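You operate a simulated robot arm through the tools that you are given. There is no shell and no other tool.

You run a simulated two-armed robot. Do the job below in one go: nothing can be reset, and whatever is moved stays where it is left.

TASK
Add sand to the funnel and brush the sandy streak away.
Fine: one full yellow scoop from the green bin; blue brush; put both back. Set down upright: yellow scoop. What is to be rubbed or washed off counts as gone when no trace of it is left.

It is judged by the outcome, as a careful person would: the job done as asked, and still so three seconds after it is handed in. It fails if anything else is knocked over, pushed out of place, dropped, spilled or broken.

THE ROBOT
Two 7-joint arms with two-finger parallel grippers on one trunk that stands fixed in place. Base frame: the origin is at the foot of the trunk, x ahead of it, y to its left, z up; the work surface is at about z = 0.85. Lengths are in m, angles in degrees, forces in N, time in s.
The left shoulder is at [0.071, 0.156, 1.23], the right one opposite. Payload 3.91 kg a hand.
The tool frame of a hand sits at the grasp point between the pads (the TCP): z along the fingers, y along the line on which they close. The tips reach 0.03 m beyond it. Largest opening 0.11 m; finger width 0.02, thickness 0.01; the body of the gripper, 0.048 by 0.112 m, starts 0.055 m behind the TCP.
Orientation is that of the tool frame in the base frame, as [roll, pitch, yaw] about the fixed x, y, z axes, in that order (R = Rz(yaw) Ry(pitch) Rx(roll)). With the fingers straight down and closing along the base's y, the tool's x points along the base's -x, its y along +y and its z along -z.

THE INTERFACE
- The arms move only by the tool step_arm. It takes "left_plan", "right_plan" or both (then of equal length, played together; a hand with none holds still); each is a list of rows, each an object (a shift or turn left out is 0, a gripper value left out holds the last) with "translation": the shift along the tool's x, y, z in units of 500 mm (1.0 is 500 mm), a list of three; "turn": the turn, a rotation vector about the tool's x, y, z in units of 120 degrees (1.0 is 120 degrees), a list of three; "grip": the finger opening in m, from 0 to 0.11. In form: [{"translation": [dx, dy, dz], "turn": [ax, ay, az], "grip": grip}, ...]. A call has 1 to 20 rows; each row is the pose to reach, as a shift and turn from the pose commanded when the call began, along the tool's axes at that moment. A call with a number of a shift or a turn outside -1 to 1 is refused whole. A row lasts 0.2 s, in which the tool goes at most 0.05 m and 8.6 degrees; a call with a longer step from one row to the next is refused whole, and so is a gripper value outside its range. A pose out of reach is approached as far as the arm can. The call stops where the force on the tool passes 40 N (or 10 N more than at its start, if that is more) or the arm is blocked; 0.2 s more then pass. Each finger travels about 0.108 m/s and halts on what it meets, pressing with about 31 N; the grip force reading is that of the motor and also rises with nothing between the fingers. The clock runs only during rows and for 0.2 s after the last one: add rows that repeat a pose to give the fingers time. It gives the time, the measured TCP pose, the force on the tool (base axes), the opening and the grip force at its end, in the units of the frame above (readings bear some noise), with the torque about the TCP (base axes, N m) and any sound that the robot's microphone picked up.
- Cameras (640 x 400 px; columns grow to the right, rows downward): "scene" is now at [0.1526, -0.001, 1.4728]; the picture's right is [0.08, -1.00, 0.00], its down [-0.37, -0.03, -0.93] and it looks along [0.93, 0.07, -0.37] (base axes); focal length 301 px, centre (320, 200). "left" rides on the left gripper at [0.072, -0.017, -0.103] in its tool frame; the picture's right is [0.23, 0.97, 0.00], its down [-0.76, 0.18, -0.62] and it looks along [-0.61, 0.14, 0.78] (tool axes); focal length 222 px, centre (320, 200). "right" rides on the right gripper at [0.072, 0.017, -0.103] in its tool frame; the picture's right is [-0.23, 0.97, 0.00], its down [-0.76, -0.18, -0.62] and it looks along [-0.61, -0.14, 0.78] (tool axes); focal length 222 px, centre (320, 200). There is no depth. A picture from a camera that has moved, and an enlarged one, comes with that camera's place and axes in the base frame and with its lens. The place of the scene camera against the robot may be out by one fixed shift of up to 0.018 m in any direction.
- camera(camera): a new picture of that camera. The clock stands still meanwhile.
- slide_trunk(by): slides the trunk up (or, below 0, down) by that many m; the arms and the scene camera ride with it, the base frame stays. It gives what a move gives, with no picture.
- turn_head(pan, tilt): turns the head with the scene camera to pan (to the left, within 86 degrees either way) and tilt (down, from -29 to 69), counted from straight ahead of the robot. It gives what a move gives.
- enlarge(camera, box): a new picture of the part [left, top, right, bottom] of that camera's present view, enlarged. The clock stands still meanwhile.
- hand_in(): hands the job in; it is judged then, once.

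Nothing tells you positions but the pictures and the camera data. Unless the task says otherwise, let go and move clear before handing in.

The tools are called after "Call:" as name(argument=value, ...) on one line, values as JSON. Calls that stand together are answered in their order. step_arm: Moves the arms, as the interface text tells. Its arguments: {"type":"object","properties":{"left_plan":{"type":"array","items":{"type":"object","properties":{"translation":{"type":"array","items":{"type":"number"}},"turn":{"type":"array","items":{"type":"number"}},"grip":{"type":"number"}}}},"right_plan":{"type":"array","items":{"type":"object","properties":{"translation":{"type":"array","items":{"type":"number"}},"turn":{"type":"array","items":{"type":"number"}},"grip":{"type":"number"}}}}},"required":[]} The other tools are called the same way: slide_trunk (by) slides the trunk up or down; turn_head (pan, tilt) turns the head that bears the scene camera; camera (camera) takes a picture; enlarge (camera, box) takes an enlarged picture of a part of a camera's view; hand_in () hands the job in.

At the start:

```text
t: 0.0
left_ee_pos: [0.5844, 0.2636, 1.3022]
left_ee_rot: [-180.0, 0.1, -180.0]
left_force: [-0.3, 0.4, 0.1]
left_wrist_torque: [-0.02, -0.01, 0.0]
left_opening: 0.11
left_grip_force: 0.1
right_ee_pos: [0.5862, -0.257, 1.3655]
right_ee_rot: [-179.9, 0.0, -180.0]
right_force: [0.4, -0.4, 0.3]
right_wrist_torque: [0.01, -0.01, -0.03]
right_opening: 0.1099
right_grip_force: 0.1
trunk travel left (down, up): [-0.675, 0.265]
head pan, tilt: [4.5, 21.5]
```

scene: 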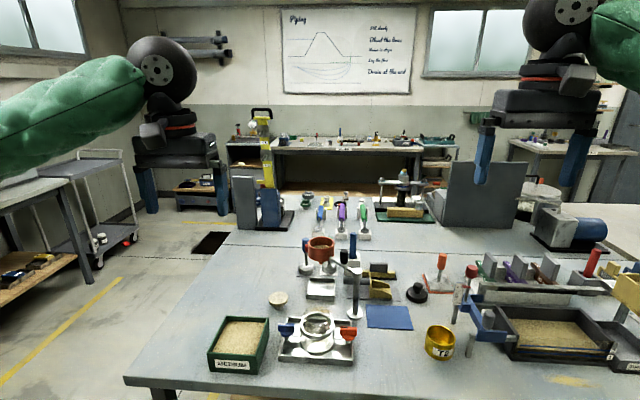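
right: 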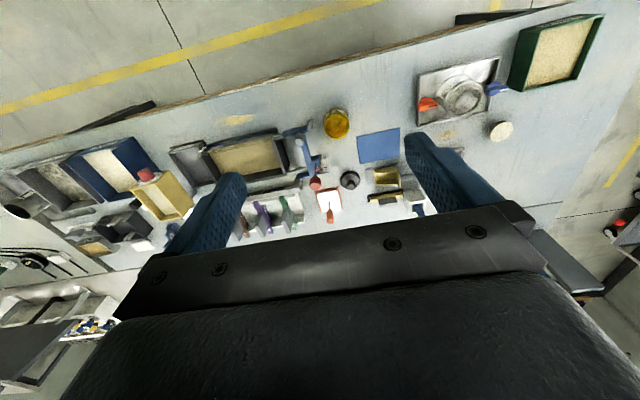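
left: 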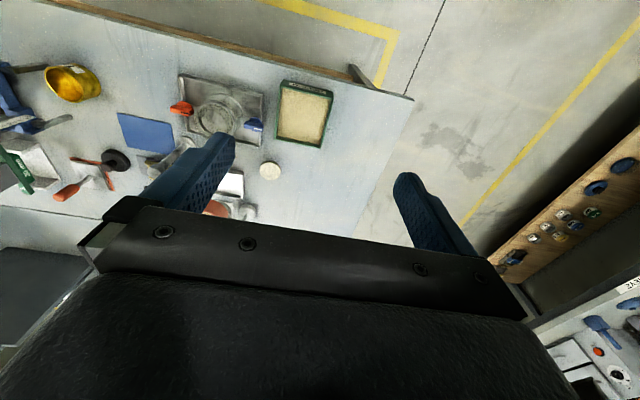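

I see a workbench with a green sand bin, a funnel on a stand, brushes and scoops. I'll look closer at each part before moving anything.

Call:
enlarge(camera="scene", box=[200, 180, 400, 380])

Call:
enlarge(camera="scene", box=[380, 220, 640, 400])

Call:
enlarge(camera="scene", box=[220, 90, 460, 250])

```text
2.00 times, centred on (300, 280) of scene
camera zoom: at [0.1526, -0.001, 1.4728], right [0.08, -1.0, 0.0], down [-0.37, -0.03, -0.93], along [0.93, 0.07, -0.37], focal length 602 px, centre (360, 40)
```

zoom: 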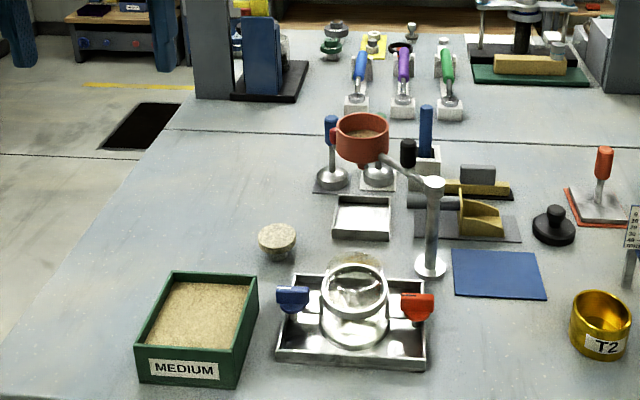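

```text
2.22 times, centred on (510, 310) of scene
camera zoom: at [0.1526, -0.001, 1.4728], right [0.08, -1.0, 0.0], down [-0.37, -0.03, -0.93], along [0.93, 0.07, -0.37], focal length 669 px, centre (-102, -44)
```

zoom: 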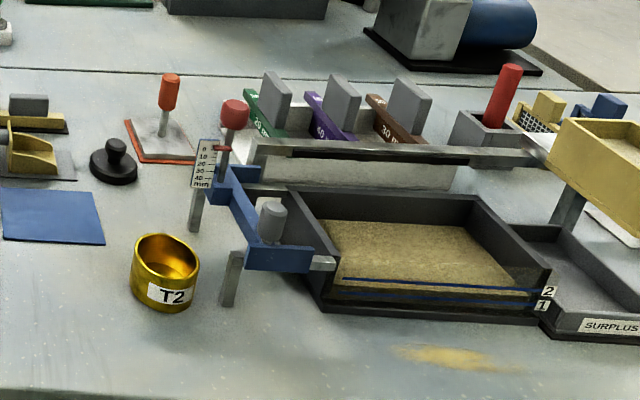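

```text
2.50 times, centred on (340, 170) of scene
camera zoom: at [0.1526, -0.001, 1.4728], right [0.08, -1.0, 0.0], down [-0.37, -0.03, -0.93], along [0.93, 0.07, -0.37], focal length 752 px, centre (270, 275)
```

zoom: 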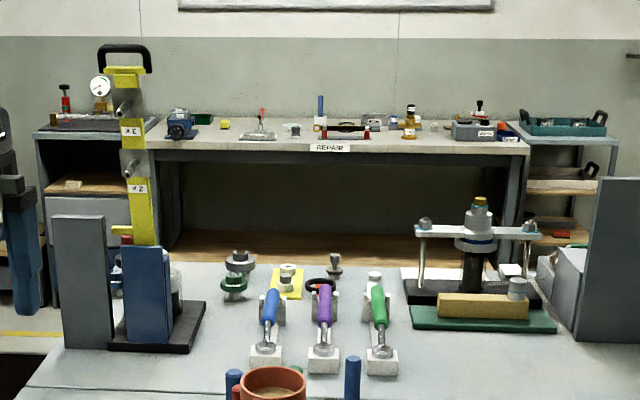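

The bench has more on the right than fits in this view. I'll turn the head to see the rest and get steeper views.

Call:
turn_head(pan=-35, tilt=40)

Call:
camera(camera="scene")

Call:
turn_head(pan=5, tilt=45)

Call:
camera(camera="scene")

```text
t: 1.1
left_ee_pos: [0.5831, 0.262, 1.3032]
left_ee_rot: [-179.9, 0.0, -179.9]
left_force: [-0.2, -0.3, -1.2]
left_wrist_torque: [0.0, -0.04, 0.0]
left_opening: 0.1098
left_grip_force: 0.1
right_ee_pos: [0.5877, -0.2576, 1.3649]
right_ee_rot: [-180.0, 0.0, -180.0]
right_force: [0.3, 0.8, -0.1]
right_wrist_torque: [-0.03, 0.0, -0.03]
right_opening: 0.1104
right_grip_force: 0.0
trunk travel left (down, up): [-0.675, 0.265]
head pan, tilt: [-35.0, 40.0]
```

```text
taken
camera scene: at [0.1296, -0.0569, 1.444], right [-0.57, -0.82, 0.0], down [-0.53, 0.37, -0.77], along [0.63, -0.44, -0.64], focal length 301 px, centre (320, 200)
```

scene: 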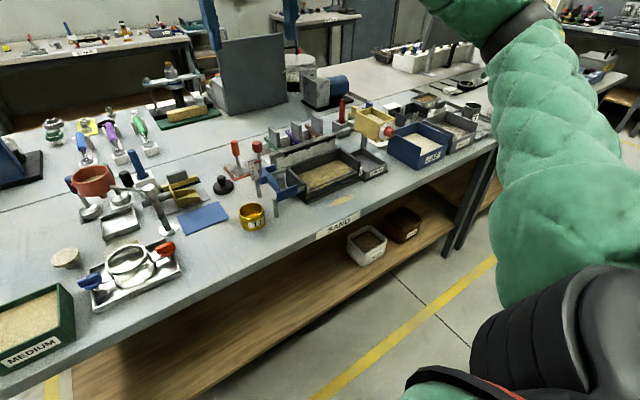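

```text
t: 2.1
left_ee_pos: [0.5843, 0.2614, 1.3011]
left_ee_rot: [-180.0, -0.1, 180.0]
left_force: [0.1, -0.6, -0.8]
left_wrist_torque: [0.01, 0.0, -0.02]
left_opening: 0.11
left_grip_force: 0.1
right_ee_pos: [0.5866, -0.2573, 1.3649]
right_ee_rot: [-180.0, 0.0, 180.0]
right_force: [-0.4, -0.6, -0.1]
right_wrist_torque: [0.02, 0.0, 0.0]
right_opening: 0.11
right_grip_force: 0.0
trunk travel left (down, up): [-0.675, 0.265]
head pan, tilt: [5.0, 45.0]
```

```text
taken
camera scene: at [0.141, -0.0012, 1.4367], right [0.09, -1.0, 0.0], down [-0.7, -0.06, -0.71], along [0.7, 0.06, -0.71], focal length 301 px, centre (320, 200)
```

scene: 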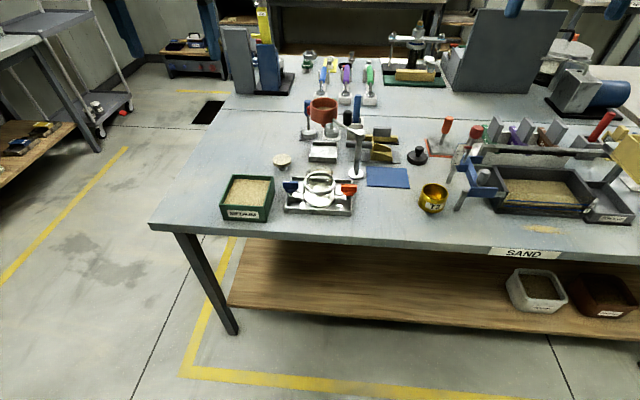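

Call:
enlarge(camera="scene", box=[210, 80, 370, 220])

Call:
enlarge(camera="scene", box=[330, 90, 490, 220])

Call:
enlarge(camera="scene", box=[280, 50, 400, 170])

Call:
enlarge(camera="scene", box=[460, 90, 640, 270])

```text
2.86 times, centred on (290, 150) of scene
camera zoom: at [0.141, -0.0012, 1.4367], right [0.09, -1.0, 0.0], down [-0.7, -0.06, -0.71], along [0.7, 0.06, -0.71], focal length 860 px, centre (406, 343)
```

zoom: 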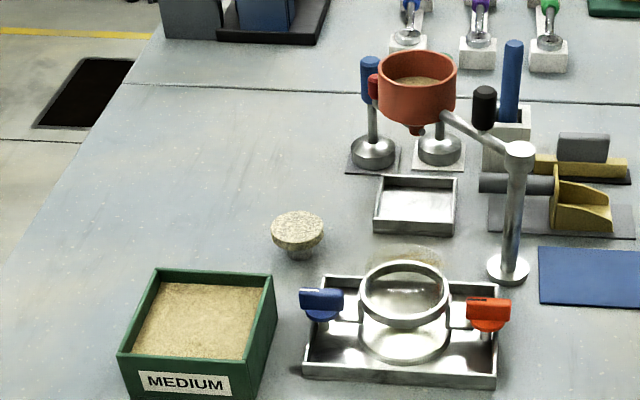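

```text
3.08 times, centred on (410, 155) of scene
camera zoom: at [0.141, -0.0012, 1.4367], right [0.09, -1.0, 0.0], down [-0.7, -0.06, -0.71], along [0.7, 0.06, -0.71], focal length 926 px, centre (43, 338)
```

zoom: 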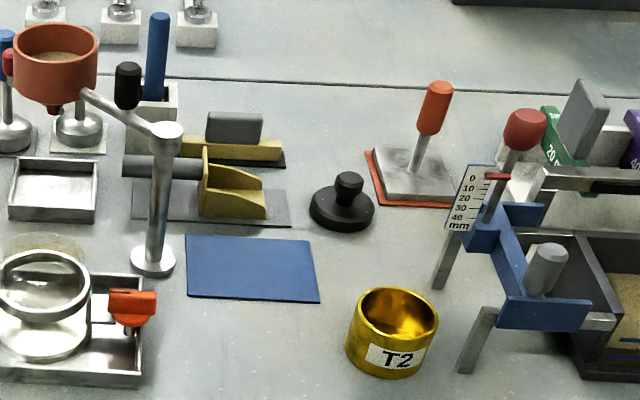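

```text
3.33 times, centred on (340, 110) of scene
camera zoom: at [0.141, -0.0012, 1.4367], right [0.09, -1.0, 0.0], down [-0.7, -0.06, -0.71], along [0.7, 0.06, -0.71], focal length 1003 px, centre (253, 500)
```

zoom: 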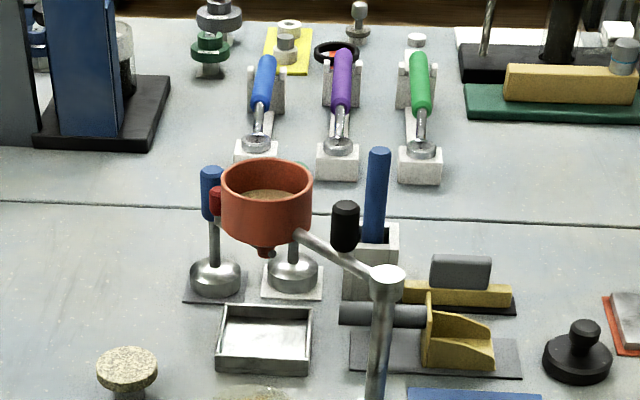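

```text
2.22 times, centred on (550, 180) of scene
camera zoom: at [0.141, -0.0012, 1.4367], right [0.09, -1.0, 0.0], down [-0.7, -0.06, -0.71], along [0.7, 0.06, -0.71], focal length 669 px, centre (-191, 244)
```

zoom: 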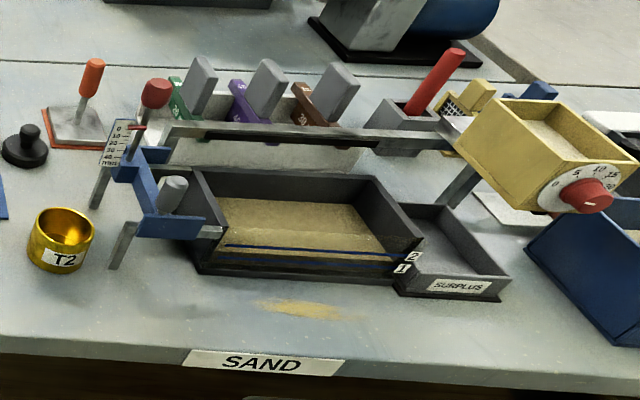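

I take the funnel to be the red cup on the pivoting stand, the green MEDIUM bin at the left, the yellow scoop on its grey mat and a blue-handled item in a grey holder. There are two sandy marks, one behind the metal tray and one at the right, so I'll use the left wrist camera for a closer look.

Call:
step_arm(left_plan=[{"translation": [0.027, -0.07, 0.033]}, {"translation": [0.053, -0.14, 0.067]}, {"translation": [0.08, -0.21, 0.1]}, {"translation": [0.107, -0.28, 0.133]}, {"translation": [0.133, -0.35, 0.167]}, {"translation": [0.16, -0.42, 0.2]}])

Call:
camera(camera="left")

Call:
camera(camera="scene")

```text
t: 3.5
left_ee_pos: [0.5052, 0.0515, 1.2016]
left_ee_rot: [179.9, -0.1, -179.9]
left_force: [0.9, -0.3, 0.3]
left_wrist_torque: [0.05, 0.02, 0.03]
left_opening: 0.1099
left_grip_force: 0.0
right_ee_pos: [0.5878, -0.2585, 1.3649]
right_ee_rot: [180.0, -0.1, -180.0]
right_force: [0.6, 0.6, -0.5]
right_wrist_torque: [0.02, 0.02, 0.03]
right_opening: 0.1098
right_grip_force: 0.0
trunk travel left (down, up): [-0.675, 0.265]
head pan, tilt: [5.0, 45.0]
```

```text
taken
camera left: at [0.4336, 0.0344, 1.3052], right [-0.23, 0.97, 0.0], down [0.76, 0.18, 0.62], along [0.61, 0.14, -0.78], focal length 222 px, centre (320, 200)
```

left: 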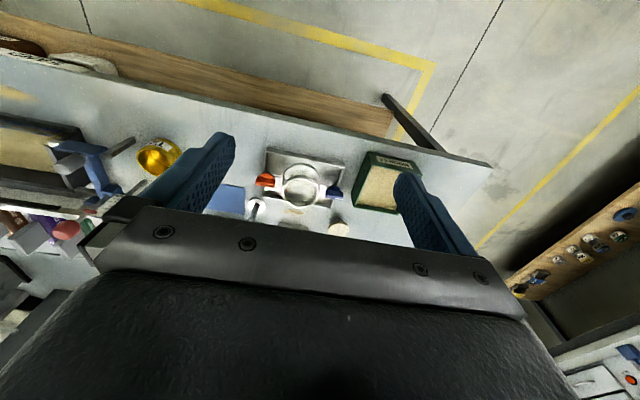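

```text
taken
camera scene: at [0.1416, -0.0029, 1.4366], right [0.09, -1.0, 0.0], down [-0.71, -0.06, -0.71], along [0.7, 0.06, -0.71], focal length 301 px, centre (320, 200)
```

scene: 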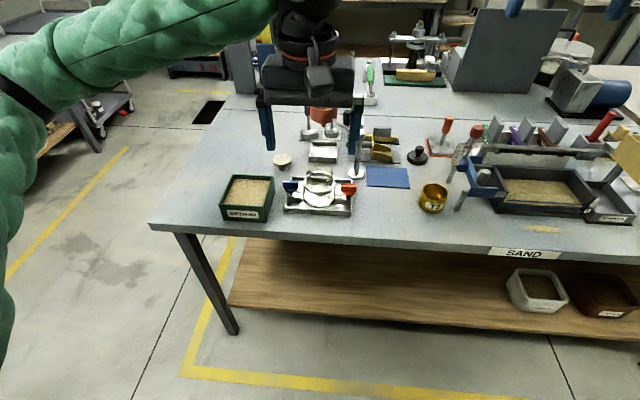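

The wrist camera sees best what lies under and just ahead of it, so I'll move the left hand further forward above the funnel station.

Call:
step_arm(left_plan=[{"translation": [-0.08, 0, -0.02]}, {"translation": [-0.16, 0, -0.04]}, {"translation": [-0.24, 0, -0.06]}, {"translation": [-0.32, 0, -0.08]}, {"translation": [-0.4, 0, -0.1]}, {"translation": [-0.48, 0, -0.1]}])

Call:
camera(camera="left")

Call:
enlarge(camera="left", box=[140, 0, 460, 220])

```text
t: 4.9
left_ee_pos: [0.7461, 0.054, 1.2499]
left_ee_rot: [180.0, -0.1, -180.0]
left_force: [0.6, 0.6, -0.3]
left_wrist_torque: [0.0, 0.0, 0.03]
left_opening: 0.1102
left_grip_force: 0.1
right_ee_pos: [0.5886, -0.2567, 1.3643]
right_ee_rot: [179.9, -0.1, -179.9]
right_force: [0.1, -0.3, 0.3]
right_wrist_torque: [0.0, 0.0, 0.02]
right_opening: 0.11
right_grip_force: 0.1
trunk travel left (down, up): [-0.675, 0.265]
head pan, tilt: [5.0, 45.0]
```

```text
taken
camera left: at [0.6739, 0.0356, 1.3547], right [-0.23, 0.97, 0.0], down [0.76, 0.18, 0.62], along [0.61, 0.14, -0.78], focal length 222 px, centre (320, 200)
```

left: 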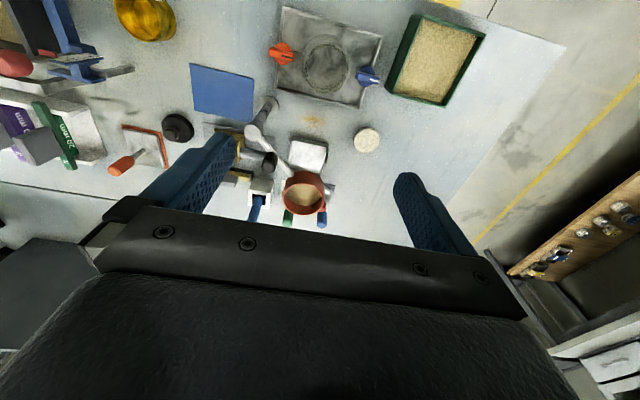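

```text
1.82 times, centred on (300, 110) of left
camera zoom: at [0.6739, 0.0356, 1.3547], right [-0.23, 0.97, 0.0], down [0.76, 0.18, 0.62], along [0.61, 0.14, -0.78], focal length 404 px, centre (356, 364)
```

zoom: 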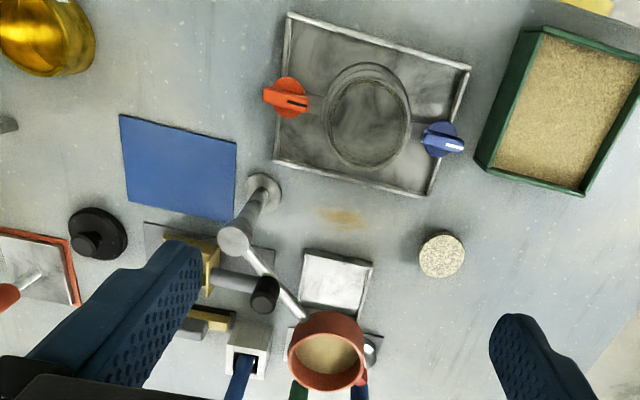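

I see a small sandy streak just behind the metal tray at the left station. I'll move the right hand over the mark at the right to compare the two.

Call:
enlarge(camera="left", box=[260, 90, 380, 165])

Call:
step_arm(right_plan=[{"translation": [0.0, -0.08, 0.04]}, {"translation": [0.0, -0.16, 0.08]}, {"translation": [0.0, -0.24, 0.12]}, {"translation": [0.0, -0.32, 0.16]}, {"translation": [0.0, -0.4, 0.2]}])

Call:
camera(camera="right")

Call:
enlarge(camera="right", box=[160, 0, 480, 200])

```text
5.33 times, centred on (320, 128) of left
camera zoom: at [0.6739, 0.0356, 1.3547], right [-0.23, 0.97, 0.0], down [0.76, 0.18, 0.62], along [0.61, 0.14, -0.78], focal length 1185 px, centre (320, 587)
```

zoom: 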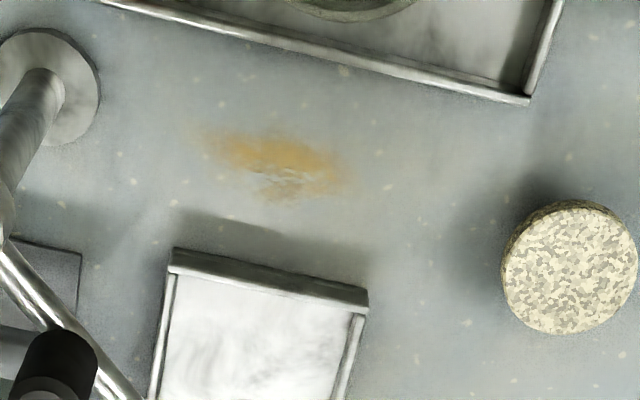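

```text
t: 6.1
left_ee_pos: [0.7445, 0.052, 1.252]
left_ee_rot: [180.0, 0.0, 180.0]
left_force: [0.2, 0.1, -0.8]
left_wrist_torque: [0.04, -0.02, 0.0]
left_opening: 0.11
left_grip_force: 0.0
right_ee_pos: [0.5853, -0.4578, 1.2664]
right_ee_rot: [-180.0, 0.0, -179.8]
right_force: [-0.4, -1.1, 0.2]
right_wrist_torque: [-0.02, -0.02, -0.01]
right_opening: 0.1101
right_grip_force: 0.0
trunk travel left (down, up): [-0.675, 0.265]
head pan, tilt: [5.0, 45.0]
```

```text
taken
camera right: at [0.5124, -0.4423, 1.3689], right [0.23, 0.97, 0.0], down [0.76, -0.18, 0.62], along [0.61, -0.14, -0.78], focal length 222 px, centre (320, 200)
```

right: 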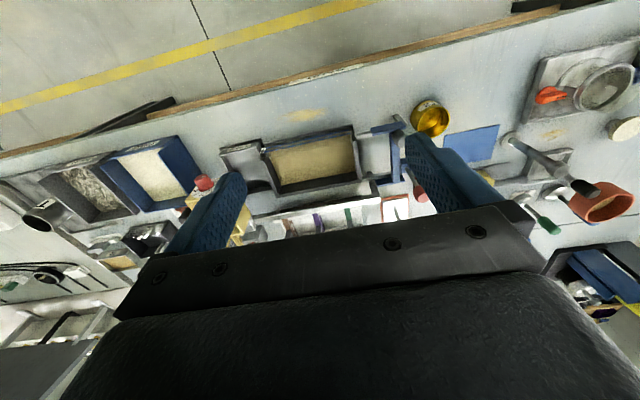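

```text
2.00 times, centred on (320, 100) of right
camera zoom: at [0.5124, -0.4423, 1.3689], right [0.23, 0.97, 0.0], down [0.76, -0.18, 0.62], along [0.61, -0.14, -0.78], focal length 444 px, centre (320, 400)
```

zoom: 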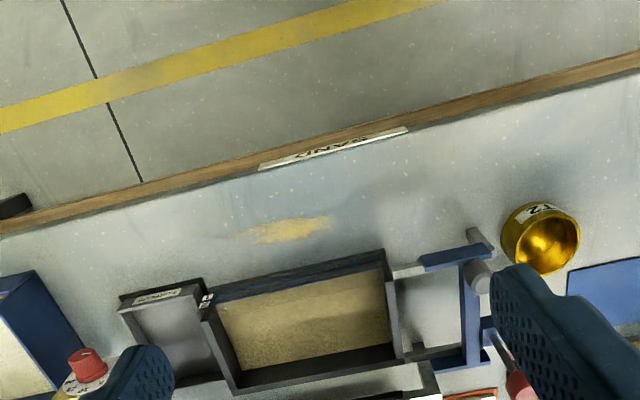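

There are two separate marks, so I need to judge which one is the "sandy streak". I'll zoom in on each and on the possible brushes.

Call:
enlarge(camera="right", box=[260, 95, 350, 150])

Call:
enlarge(camera="left", box=[290, 105, 350, 140])

Call:
turn_head(pan=-30, tilt=30)

Call:
enlarge(camera="scene", box=[240, 100, 440, 225])

Call:
enlarge(camera="scene", box=[60, 100, 260, 225])

Call:
camera(camera="scene")

```text
7.11 times, centred on (305, 122) of right
camera zoom: at [0.5124, -0.4423, 1.3689], right [0.23, 0.97, 0.0], down [0.76, -0.18, 0.62], along [0.61, -0.14, -0.78], focal length 1580 px, centre (427, 751)
```

zoom: 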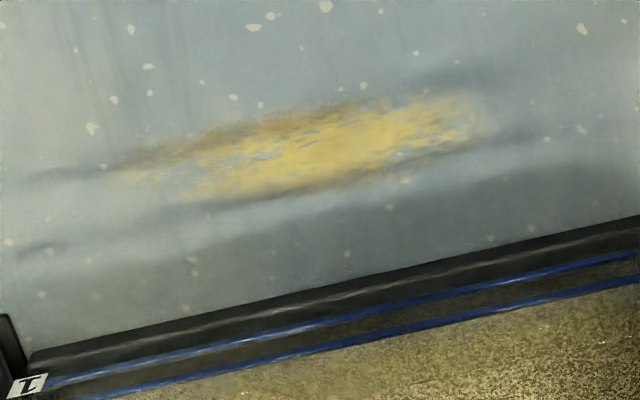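

```text
10.67 times, centred on (320, 122) of left
camera zoom: at [0.6719, 0.035, 1.3559], right [-0.23, 0.97, 0.0], down [0.76, 0.18, 0.62], along [0.61, 0.14, -0.78], focal length 2369 px, centre (320, 1027)
```

zoom: 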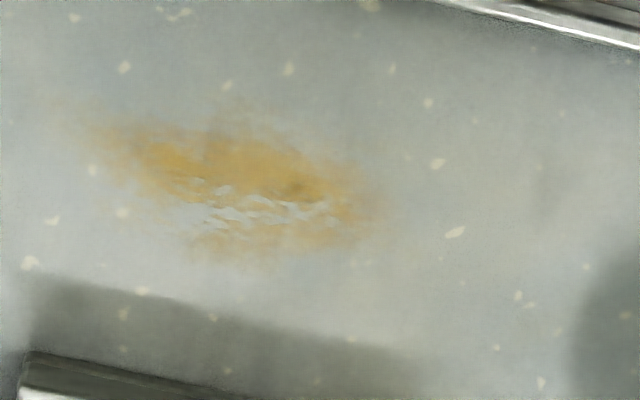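

```text
t: 7.1
left_ee_pos: [0.744, 0.0527, 1.2515]
left_ee_rot: [-180.0, 0.1, -180.0]
left_force: [-0.7, 0.0, -0.7]
left_wrist_torque: [-0.02, 0.02, 0.01]
left_opening: 0.11
left_grip_force: 0.1
right_ee_pos: [0.5846, -0.4579, 1.2661]
right_ee_rot: [-180.0, 0.1, -179.9]
right_force: [0.1, 0.4, -0.2]
right_wrist_torque: [0.01, 0.02, -0.03]
right_opening: 0.1101
right_grip_force: 0.0
trunk travel left (down, up): [-0.675, 0.265]
head pan, tilt: [-30.0, 30.0]
```

```text
3.20 times, centred on (340, 162) of scene
camera zoom: at [0.1383, -0.0538, 1.4593], right [-0.5, -0.87, 0.0], down [-0.43, 0.25, -0.87], along [0.75, -0.43, -0.5], focal length 963 px, centre (256, 320)
```

zoom: 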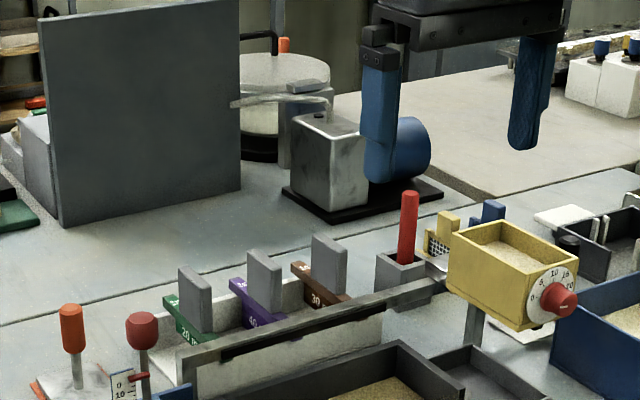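

```text
3.20 times, centred on (160, 162) of scene
camera zoom: at [0.1383, -0.0538, 1.4593], right [-0.5, -0.87, 0.0], down [-0.43, 0.25, -0.87], along [0.75, -0.43, -0.5], focal length 963 px, centre (832, 320)
```

zoom: 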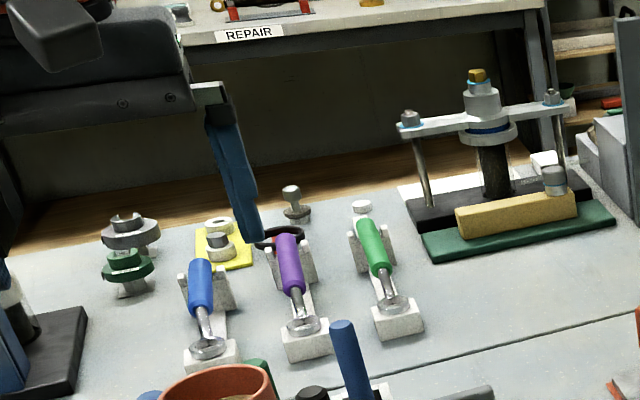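

```text
taken
camera scene: at [0.1383, -0.0538, 1.4593], right [-0.5, -0.87, 0.0], down [-0.43, 0.25, -0.87], along [0.75, -0.43, -0.5], focal length 301 px, centre (320, 200)
```

scene: 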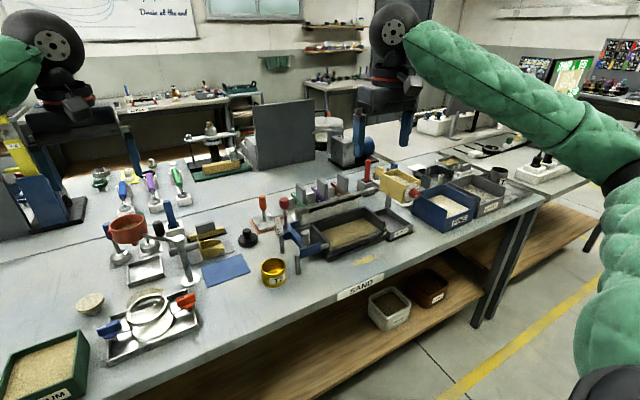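

I take mark B, behind the tray at about [0.86, 0.07], as belonging to the funnel station together with the blue brush at about [1.0, -0.03] and the funnel rim at about [0.93, 0.06, 1.02]. The red brush and the other mark seem to belong to the trough station. I need closer views of the scoop and brush.

Call:
step_arm(left_plan=[{"translation": [-0.06, -0.06, -0.01]}, {"translation": [-0.12, -0.12, -0.02]}, {"translation": [-0.18, -0.18, -0.02]}, {"translation": [-0.24, -0.24, -0.02]}, {"translation": [-0.3, -0.28, -0.02]}], right_plan=[{"translation": [0.04, -0.04, 0]}, {"translation": [0.08, -0.08, 0]}, {"translation": [0.12, -0.08, 0]}, {"translation": [0.16, -0.08, 0]}, {"translation": [0.16, -0.08, 0]}])

Call:
camera(camera="left")

Call:
enlarge(camera="left", box=[190, 60, 430, 210])

```text
t: 8.3
left_ee_pos: [0.895, -0.0883, 1.2594]
left_ee_rot: [179.9, -0.1, -179.9]
left_force: [0.3, -0.6, 0.1]
left_wrist_torque: [0.0, -0.02, 0.03]
left_opening: 0.11
left_grip_force: 0.1
right_ee_pos: [0.5079, -0.4982, 1.2648]
right_ee_rot: [179.9, -0.1, 180.0]
right_force: [0.5, 0.3, -0.7]
right_wrist_torque: [-0.01, -0.02, 0.03]
right_opening: 0.1097
right_grip_force: 0.0
trunk travel left (down, up): [-0.675, 0.265]
head pan, tilt: [-30.0, 30.0]
```

```text
taken
camera left: at [0.8243, -0.1058, 1.3639], right [-0.23, 0.97, 0.0], down [0.76, 0.18, 0.62], along [0.61, 0.14, -0.78], focal length 222 px, centre (320, 200)
```

left: 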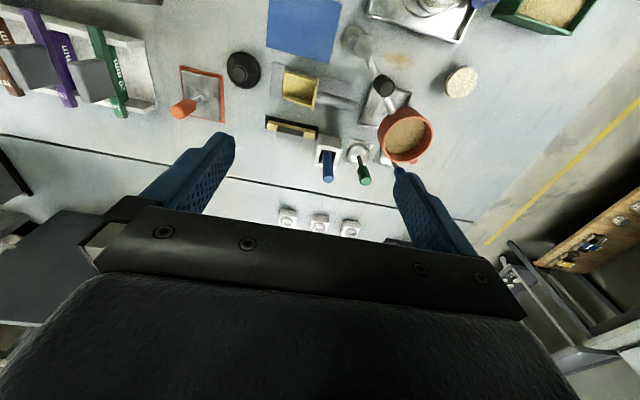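

```text
2.67 times, centred on (310, 135) of left
camera zoom: at [0.8243, -0.1058, 1.3639], right [-0.23, 0.97, 0.0], down [0.76, 0.18, 0.62], along [0.61, 0.14, -0.78], focal length 592 px, centre (347, 373)
```

zoom: 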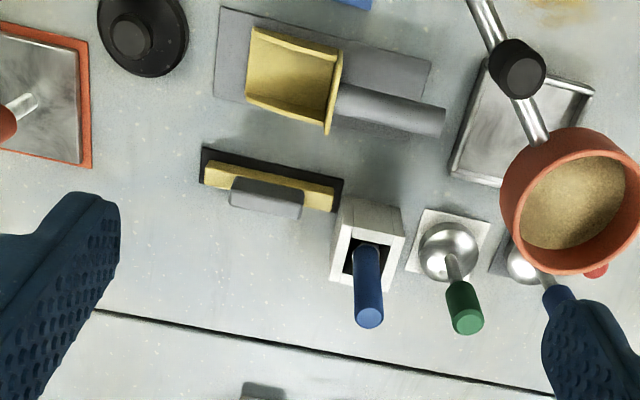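

The scoop lies with its pan toward -y (about y -0.156 to -0.088, x 0.907–0.961) and its handle along +y at about [0.938, -0.045, 0.888]. The blue brush stands upright in its holder at about [1.04, -0.036], with its top near z = 1.0. I'll yaw the left hand by 90° to get a second view that looks at the pan side.

Call:
step_arm(left_plan=[{"translation": [-0.005, 0.008, 0.01], "turn": [0, 0, -0.068]}, {"translation": [-0.01, 0.016, 0.02], "turn": [0, 0, -0.136]}, {"translation": [-0.015, 0.024, 0.03], "turn": [0, 0, -0.204]}, {"translation": [-0.02, 0.032, 0.04], "turn": [0, 0, -0.272]}, {"translation": [-0.025, 0.04, 0.05], "turn": [0, 0, -0.34]}, {"translation": [-0.03, 0.048, 0.06], "turn": [0, 0, -0.408]}, {"translation": [-0.035, 0.056, 0.07], "turn": [0, 0, -0.476]}, {"translation": [-0.04, 0.064, 0.08], "turn": [0, 0, -0.544]}, {"translation": [-0.045, 0.072, 0.09], "turn": [0, 0, -0.612]}, {"translation": [-0.05, 0.08, 0.1], "turn": [0, 0, -0.68]}, {"translation": [-0.05, 0.08, 0.12], "turn": [0, 0, -0.75]}])

Call:
camera(camera="left")

Call:
enlarge(camera="left", box=[200, 0, 440, 150])

```text
t: 10.7
left_ee_pos: [0.9199, -0.0475, 1.2011]
left_ee_rot: [-180.0, 0.0, -89.9]
left_force: [-0.4, 0.6, 0.6]
left_wrist_torque: [0.0, 0.01, -0.02]
left_opening: 0.1102
left_grip_force: 0.1
right_ee_pos: [0.5059, -0.4972, 1.265]
right_ee_rot: [180.0, -0.1, 180.0]
right_force: [0.0, -0.5, -0.8]
right_wrist_torque: [0.02, 0.01, 0.0]
right_opening: 0.1099
right_grip_force: 0.1
trunk travel left (down, up): [-0.675, 0.265]
head pan, tilt: [-30.0, 30.0]
```

```text
taken
camera left: at [0.9374, -0.1203, 1.305], right [-0.97, -0.23, 0.0], down [-0.18, 0.76, 0.62], along [-0.14, 0.61, -0.78], focal length 222 px, centre (320, 200)
```

left: 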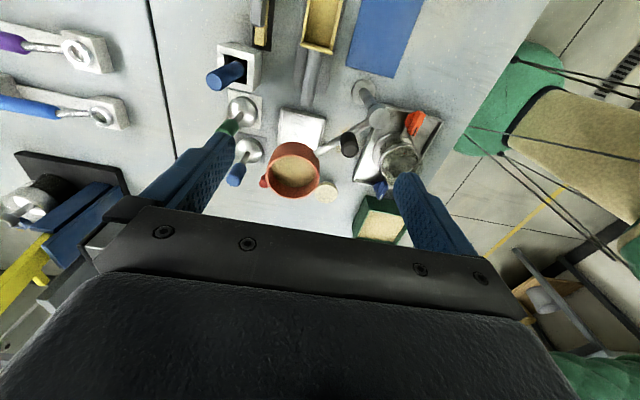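

```text
2.67 times, centred on (320, 75) of left
camera zoom: at [0.9374, -0.1203, 1.305], right [-0.97, -0.23, 0.0], down [-0.18, 0.76, 0.62], along [-0.14, 0.61, -0.78], focal length 592 px, centre (320, 533)
```

zoom: 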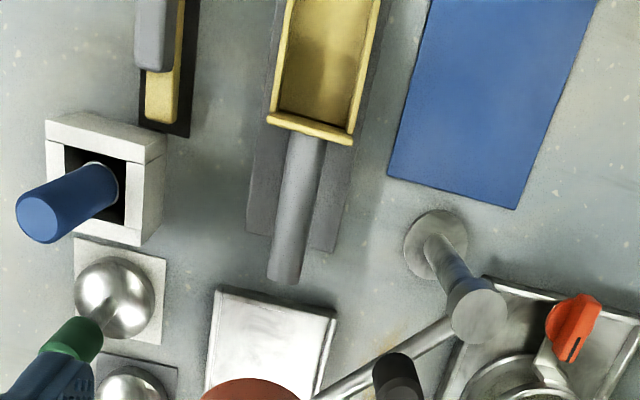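

The two wrist views agree: brush top at [1.05, -0.035, 1.006], scoop handle axis at x ≈ 0.936 and z ≈ 0.888, running along y from -0.083 to -0.009. The right arm reaches all of these better, so I'll retract the left arm and use the right for everything, starting with a test reach over the green bin.

Call:
step_arm(left_plan=[{"translation": [-0.069, 0.0646, -0.0154], "turn": [0, 0, 0.058]}, {"translation": [-0.138, 0.1292, -0.0308], "turn": [0, 0, 0.116]}, {"translation": [-0.207, 0.1938, -0.0462], "turn": [0, 0, 0.174]}, {"translation": [-0.276, 0.2584, -0.0616], "turn": [0, 0, 0.232]}, {"translation": [-0.345, 0.323, -0.077], "turn": [0, 0, 0.29]}, {"translation": [-0.414, 0.3876, -0.0924], "turn": [0, 0, 0.348]}, {"translation": [-0.483, 0.4522, -0.1078], "turn": [0, 0, 0.406]}, {"translation": [-0.552, 0.5168, -0.1232], "turn": [0, 0, 0.464]}, {"translation": [-0.621, 0.5814, -0.1386], "turn": [0, 0, 0.522]}, {"translation": [-0.69, 0.646, -0.154], "turn": [0, 0, 0.58]}, {"translation": [-0.759, 0.7106, -0.1694], "turn": [0, 0, 0.638]}, {"translation": [-0.828, 0.7752, -0.1848], "turn": [0, 0, 0.696]}, {"translation": [-0.897, 0.8398, -0.2], "turn": [0, 0, 0.75]}])

Call:
step_arm(right_plan=[{"translation": [-0.03, 0.09, 0.0]}, {"translation": [-0.06, 0.18, 0.0]}, {"translation": [-0.09, 0.27, 0.0]}, {"translation": [-0.12, 0.36, 0.02]}, {"translation": [-0.15, 0.45, 0.04]}, {"translation": [-0.18, 0.54, 0.06]}, {"translation": [-0.21, 0.63, 0.08]}, {"translation": [-0.24, 0.72, 0.1]}, {"translation": [-0.27, 0.81, 0.12]}, {"translation": [-0.3, 0.9, 0.14]}])

Call:
camera(camera="right")

Call:
turn_head(pan=5, tilt=40)

Call:
camera(camera="scene")

```text
t: 13.5
left_ee_pos: [0.4969, 0.402, 1.3025]
left_ee_rot: [180.0, 0.1, 179.8]
left_force: [-1.1, -0.6, -0.4]
left_wrist_torque: [0.02, -0.03, 0.03]
left_opening: 0.11
left_grip_force: 0.3
right_ee_pos: [0.5051, -0.4973, 1.2652]
right_ee_rot: [-179.9, 0.1, 180.0]
right_force: [0.5, -0.1, 0.7]
right_wrist_torque: [0.02, 0.0, -0.01]
right_opening: 0.1102
right_grip_force: 0.1
trunk travel left (down, up): [-0.675, 0.265]
head pan, tilt: [-30.0, 30.0]
```

```text
t: 15.7
left_ee_pos: [0.4997, 0.4027, 1.301]
left_ee_rot: [-179.9, -0.1, 180.0]
left_force: [0.5, 1.1, -0.4]
left_wrist_torque: [0.0, 0.01, -0.03]
left_opening: 0.11
left_grip_force: 0.0
right_ee_pos: [0.6566, -0.045, 1.197]
right_ee_rot: [-179.8, -0.1, 179.9]
right_force: [0.0, -0.2, -1.1]
right_wrist_torque: [-0.04, 0.0, -0.02]
right_opening: 0.1099
right_grip_force: 0.0
trunk travel left (down, up): [-0.675, 0.265]
head pan, tilt: [-30.0, 30.0]
```

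```text
taken
camera right: at [0.5845, -0.0279, 1.2994], right [0.23, 0.97, 0.0], down [0.76, -0.18, 0.62], along [0.61, -0.14, -0.78], focal length 222 px, centre (320, 200)
```

right: 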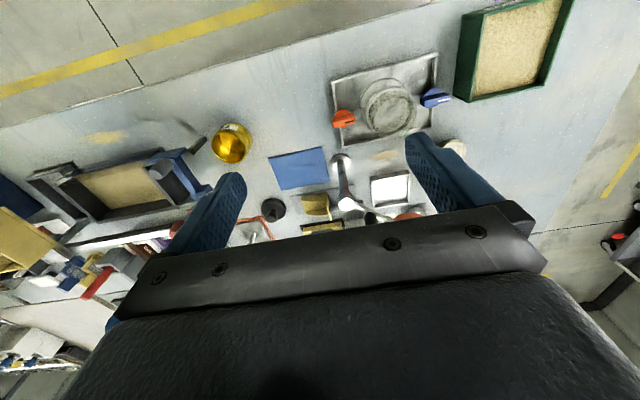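

```text
t: 16.8
left_ee_pos: [0.4993, 0.4024, 1.3015]
left_ee_rot: [179.9, 0.0, -180.0]
left_force: [-1.4, -0.6, 0.1]
left_wrist_torque: [-0.01, 0.02, 0.01]
left_opening: 0.1101
left_grip_force: 0.2
right_ee_pos: [0.6564, -0.0471, 1.1954]
right_ee_rot: [-180.0, 0.0, -179.9]
right_force: [0.6, -0.8, 0.3]
right_wrist_torque: [0.0, -0.02, -0.05]
right_opening: 0.1101
right_grip_force: 0.1
trunk travel left (down, up): [-0.675, 0.265]
head pan, tilt: [5.0, 40.0]
```

```text
taken
camera scene: at [0.1448, -0.0003, 1.4439], right [0.09, -1.0, 0.0], down [-0.64, -0.06, -0.77], along [0.76, 0.07, -0.64], focal length 301 px, centre (320, 200)
```

scene: 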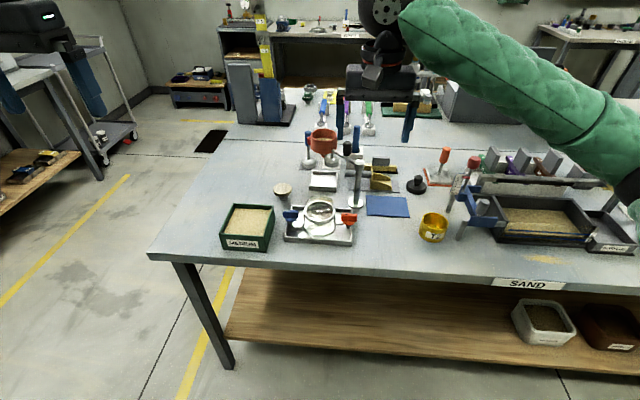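

The right elbow stays high and out of the way. Now I'll bring the right hand over the bin, test the nose-down tilt there and look at the sand level, with the left arm moving further off.

Call:
step_arm(left_plan=[{"translation": [0.02, 0.03, 0]}, {"translation": [0.04, 0.06, 0]}, {"translation": [0.06, 0.09, 0]}, {"translation": [0.08, 0.12, 0]}, {"translation": [0.1, 0.15, 0]}, {"translation": [0.1, 0.18, 0]}, {"translation": [0.1, 0.2, 0]}], right_plan=[{"translation": [-0.01, 0.081, 0.02]}, {"translation": [-0.02, 0.163, 0.04]}, {"translation": [-0.03, 0.244, 0.06]}, {"translation": [-0.04, 0.326, 0.08]}, {"translation": [-0.05, 0.407, 0.1]}, {"translation": [-0.06, 0.489, 0.12]}, {"translation": [-0.06, 0.57, 0.14]}])

Call:
camera(camera="right")

Call:
enlarge(camera="right", box=[220, 0, 460, 150])

Call:
camera(camera="scene")

```text
t: 18.6
left_ee_pos: [0.4485, 0.4996, 1.1611]
left_ee_rot: [-180.0, -21.0, -179.9]
left_force: [-0.1, -0.8, 0.0]
left_wrist_torque: [0.02, -0.01, 0.01]
left_opening: 0.1098
left_grip_force: 0.0
right_ee_pos: [0.6852, 0.2365, 1.1266]
right_ee_rot: [179.8, -0.1, 180.0]
right_force: [-0.8, 0.1, 0.3]
right_wrist_torque: [0.02, -0.01, 0.0]
right_opening: 0.1101
right_grip_force: 0.0
trunk travel left (down, up): [-0.675, 0.265]
head pan, tilt: [5.0, 40.0]
stopped in row 7 (left hand): the arm was blocked; the commanded pose is now the measured one
```

```text
taken
camera right: at [0.6126, 0.2539, 1.2295], right [0.23, 0.97, 0.0], down [0.76, -0.18, 0.62], along [0.61, -0.14, -0.78], focal length 222 px, centre (320, 200)
```

right: 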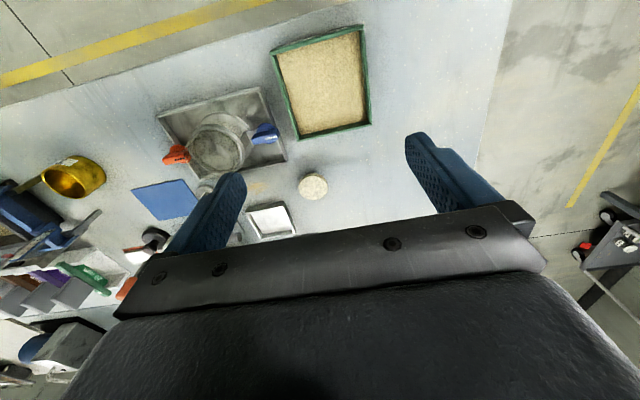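

```text
2.67 times, centred on (340, 75) of right
camera zoom: at [0.6126, 0.2539, 1.2295], right [0.23, 0.97, 0.0], down [0.76, -0.18, 0.62], along [0.61, -0.14, -0.78], focal length 592 px, centre (267, 533)
```

zoom: 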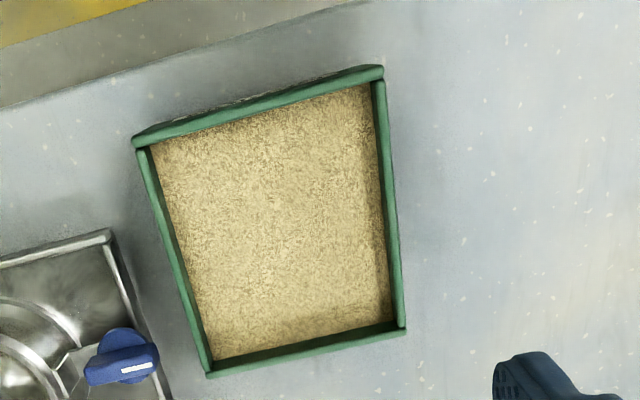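

```text
taken
camera scene: at [0.1434, -0.0028, 1.4441], right [0.09, -1.0, 0.0], down [-0.64, -0.05, -0.77], along [0.76, 0.07, -0.64], focal length 301 px, centre (320, 200)
```

scene: 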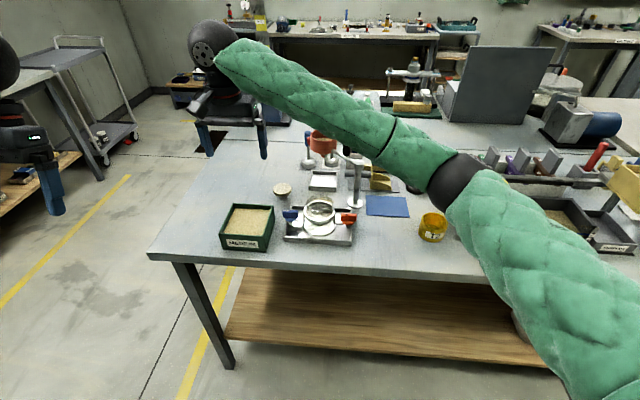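

The bin's outer rim spans x 0.627–0.741 and y 0.188–0.302, with the rim at about z = 0.91. I'll zoom in to judge the sand level.

Call:
enlarge(camera="scene", box=[212, 195, 284, 255])

Call:
enlarge(camera="right", box=[290, 85, 380, 150])

```text
6.67 times, centred on (248, 225) of scene
camera zoom: at [0.1434, -0.0028, 1.4441], right [0.09, -1.0, 0.0], down [-0.64, -0.05, -0.77], along [0.76, 0.07, -0.64], focal length 2006 px, centre (800, 33)
```

zoom: 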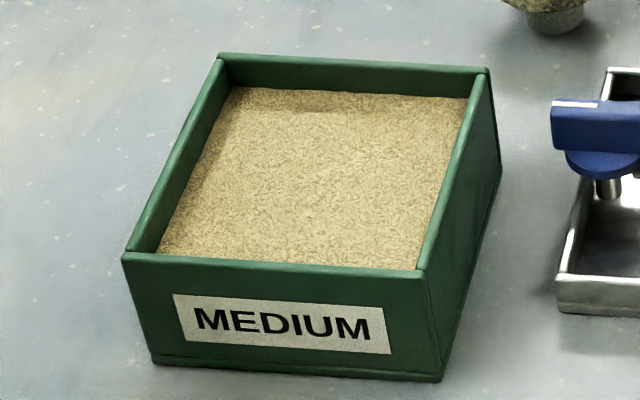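

```text
6.15 times, centred on (335, 118) of right
camera zoom: at [0.6126, 0.2539, 1.2295], right [0.23, 0.97, 0.0], down [0.76, -0.18, 0.62], along [0.61, -0.14, -0.78], focal length 1367 px, centre (228, 708)
```

zoom: 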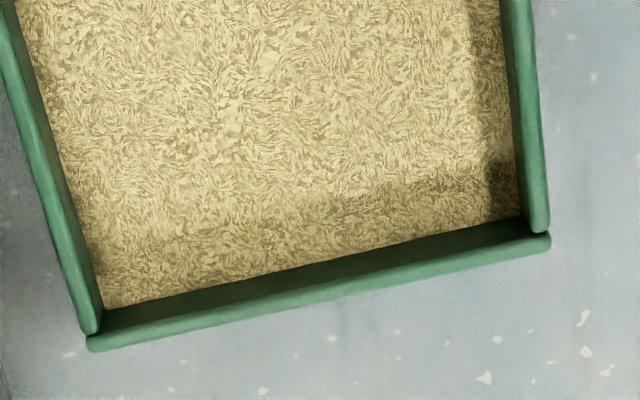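

Sand surface is about z = 0.896, some 12 mm below the rim. I'll check that the right wrist can do the nose-down tilt here before relying on it.

Call:
step_arm(right_plan=[{"turn": [0, -0.07, 0]}, {"turn": [0, -0.14, 0]}, {"turn": [0, -0.21, 0]}, {"turn": [0, -0.28, 0]}, {"turn": [0, -0.35, 0]}, {"turn": [0, -0.28, 0]}, {"turn": [0, -0.21, 0]}, {"turn": [0, -0.14, 0]}, {"turn": [0, -0.07, 0]}, {"turn": [0, 0, 0]}])

```text
t: 20.8
left_ee_pos: [0.4521, 0.5005, 1.16]
left_ee_rot: [-179.9, -21.0, 180.0]
left_force: [0.3, -0.1, -0.3]
left_wrist_torque: [0.0, 0.0, 0.04]
left_opening: 0.1099
left_grip_force: 0.0
right_ee_pos: [0.6873, 0.2388, 1.124]
right_ee_rot: [-179.8, -0.1, -180.0]
right_force: [-0.3, -0.9, 0.0]
right_wrist_torque: [-0.03, 0.01, 0.01]
right_opening: 0.1099
right_grip_force: 0.1
trunk travel left (down, up): [-0.675, 0.265]
head pan, tilt: [5.0, 40.0]
```

The tilt works there. Now I'll take the right hand high over to the scoop, yawing 90° so the fingers close across the handle.

Call:
step_arm(right_plan=[{"translation": [-0.042, -0.053, -0.05], "turn": [0, 0, -0.068]}, {"translation": [-0.085, -0.107, -0.1], "turn": [0, 0, -0.136]}, {"translation": [-0.127, -0.16, -0.1], "turn": [0, 0, -0.205]}, {"translation": [-0.169, -0.214, -0.1], "turn": [0, 0, -0.273]}, {"translation": [-0.212, -0.267, -0.1], "turn": [0, 0, -0.341]}, {"translation": [-0.254, -0.321, -0.1], "turn": [0, 0, -0.409]}, {"translation": [-0.297, -0.374, -0.1], "turn": [0, 0, -0.477]}, {"translation": [-0.339, -0.428, -0.1], "turn": [0, 0, -0.545]}, {"translation": [-0.381, -0.481, -0.1], "turn": [0, 0, -0.614]}, {"translation": [-0.424, -0.535, -0.08], "turn": [0, 0, -0.682]}, {"translation": [-0.466, -0.588, -0.052], "turn": [0, 0, -0.75]}])

Call:
camera(camera="right")

Call:
camera(camera="scene")

```text
t: 23.1
left_ee_pos: [0.4516, 0.5007, 1.1604]
left_ee_rot: [-179.9, -21.0, 179.9]
left_force: [0.0, 1.0, 0.3]
left_wrist_torque: [0.0, 0.0, 0.0]
left_opening: 0.1102
left_grip_force: 0.0
right_ee_pos: [0.919, -0.0571, 1.1502]
right_ee_rot: [179.9, 0.1, -89.9]
right_force: [0.5, 0.4, 0.7]
right_wrist_torque: [0.01, 0.01, -0.02]
right_opening: 0.1101
right_grip_force: 0.0
trunk travel left (down, up): [-0.675, 0.265]
head pan, tilt: [5.0, 40.0]
```

```text
taken
camera right: at [0.9019, -0.1286, 1.254], right [-0.97, 0.23, 0.0], down [0.18, 0.76, 0.62], along [0.14, 0.61, -0.78], focal length 222 px, centre (320, 200)
```

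right: 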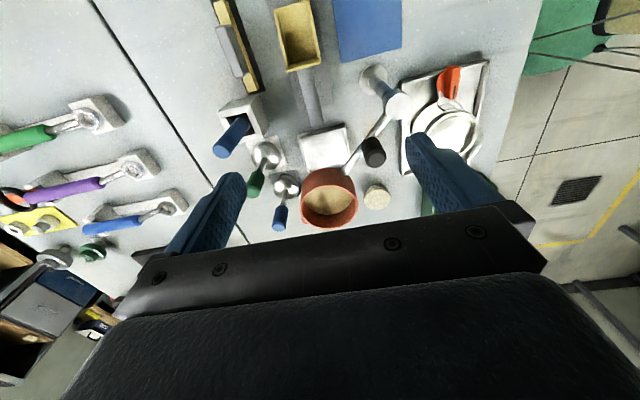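

```text
taken
camera scene: at [0.1452, -0.0014, 1.4439], right [0.09, -1.0, 0.0], down [-0.64, -0.06, -0.77], along [0.76, 0.07, -0.64], focal length 301 px, centre (320, 200)
```

scene: 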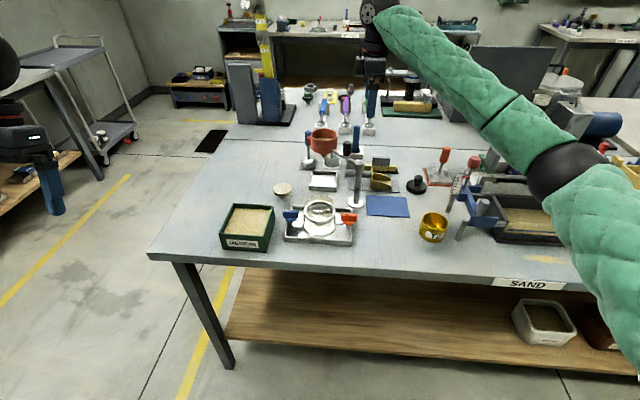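

Call:
enlarge(camera="right", box=[200, 0, 400, 125])

Call:
enlarge(camera="right", box=[200, 110, 420, 250])

```text
3.20 times, centred on (300, 62) of right
camera zoom: at [0.9019, -0.1286, 1.254], right [-0.97, 0.23, 0.0], down [0.18, 0.76, 0.62], along [0.14, 0.61, -0.78], focal length 711 px, centre (384, 640)
```

zoom: 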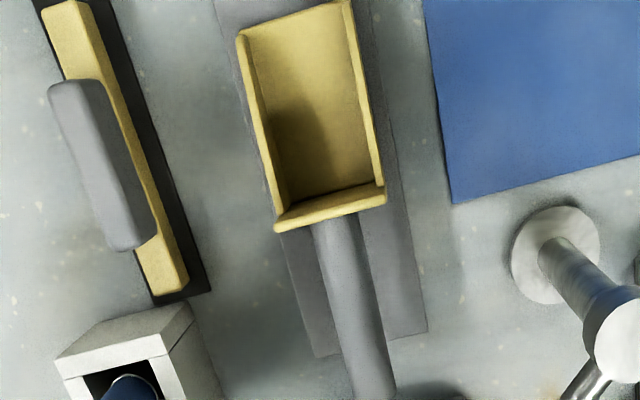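

```text
2.86 times, centred on (310, 180) of right
camera zoom: at [0.9019, -0.1286, 1.254], right [-0.97, 0.23, 0.0], down [0.18, 0.76, 0.62], along [0.14, 0.61, -0.78], focal length 635 px, centre (349, 257)
```

zoom: 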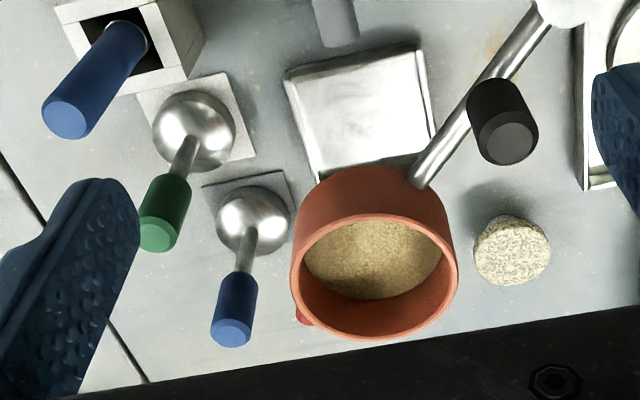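

The handle lies at x ≈ 0.936, and the funnel rim is centred near [0.930, 0.062, 1.025] with an outer radius of about 0.04. I'll lower the right hand with the fingers partly closed to just above the handle and check the alignment.

Call:
step_arm(right_plan=[{"translation": [-0.001, -0.01, 0.07], "grip": 0.06}, {"translation": [-0.003, -0.025, 0.15]}, {"translation": [-0.004, -0.034, 0.23]}, {"translation": [-0.004, -0.034, 0.31]}, {"translation": [-0.004, -0.034, 0.38]}])

Call:
camera(camera="right")

Call:
enlarge(camera="scene", box=[290, 90, 450, 210])

```text
t: 24.4
left_ee_pos: [0.4517, 0.501, 1.1613]
left_ee_rot: [-179.9, -21.0, 180.0]
left_force: [-0.1, 0.0, -0.2]
left_wrist_torque: [0.0, 0.01, -0.01]
left_opening: 0.1099
left_grip_force: 0.1
right_ee_pos: [0.9367, -0.0535, 0.9613]
right_ee_rot: [180.0, 0.1, -90.0]
right_force: [-0.4, 0.3, -0.2]
right_wrist_torque: [-0.02, 0.01, 0.02]
right_opening: 0.06
right_grip_force: 0.1
trunk travel left (down, up): [-0.675, 0.265]
head pan, tilt: [5.0, 40.0]
```

```text
taken
camera right: at [0.9189, -0.1261, 1.0652], right [-0.97, 0.23, 0.0], down [0.18, 0.76, 0.62], along [0.14, 0.61, -0.78], focal length 222 px, centre (320, 200)
```

right: 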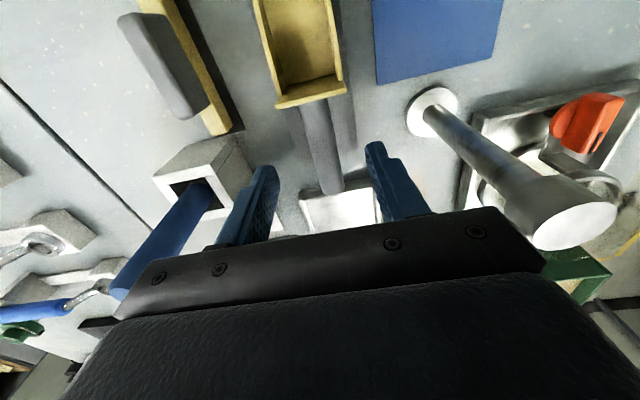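

```text
3.33 times, centred on (370, 150) of scene
camera zoom: at [0.145, -0.0005, 1.444], right [0.09, -1.0, 0.0], down [-0.64, -0.06, -0.77], along [0.76, 0.07, -0.64], focal length 1003 px, centre (153, 367)
```

zoom: 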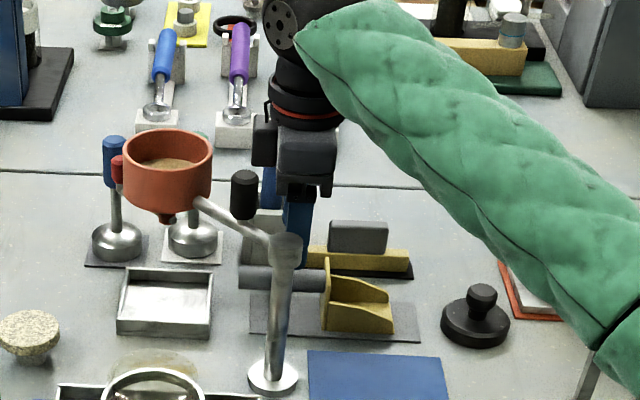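

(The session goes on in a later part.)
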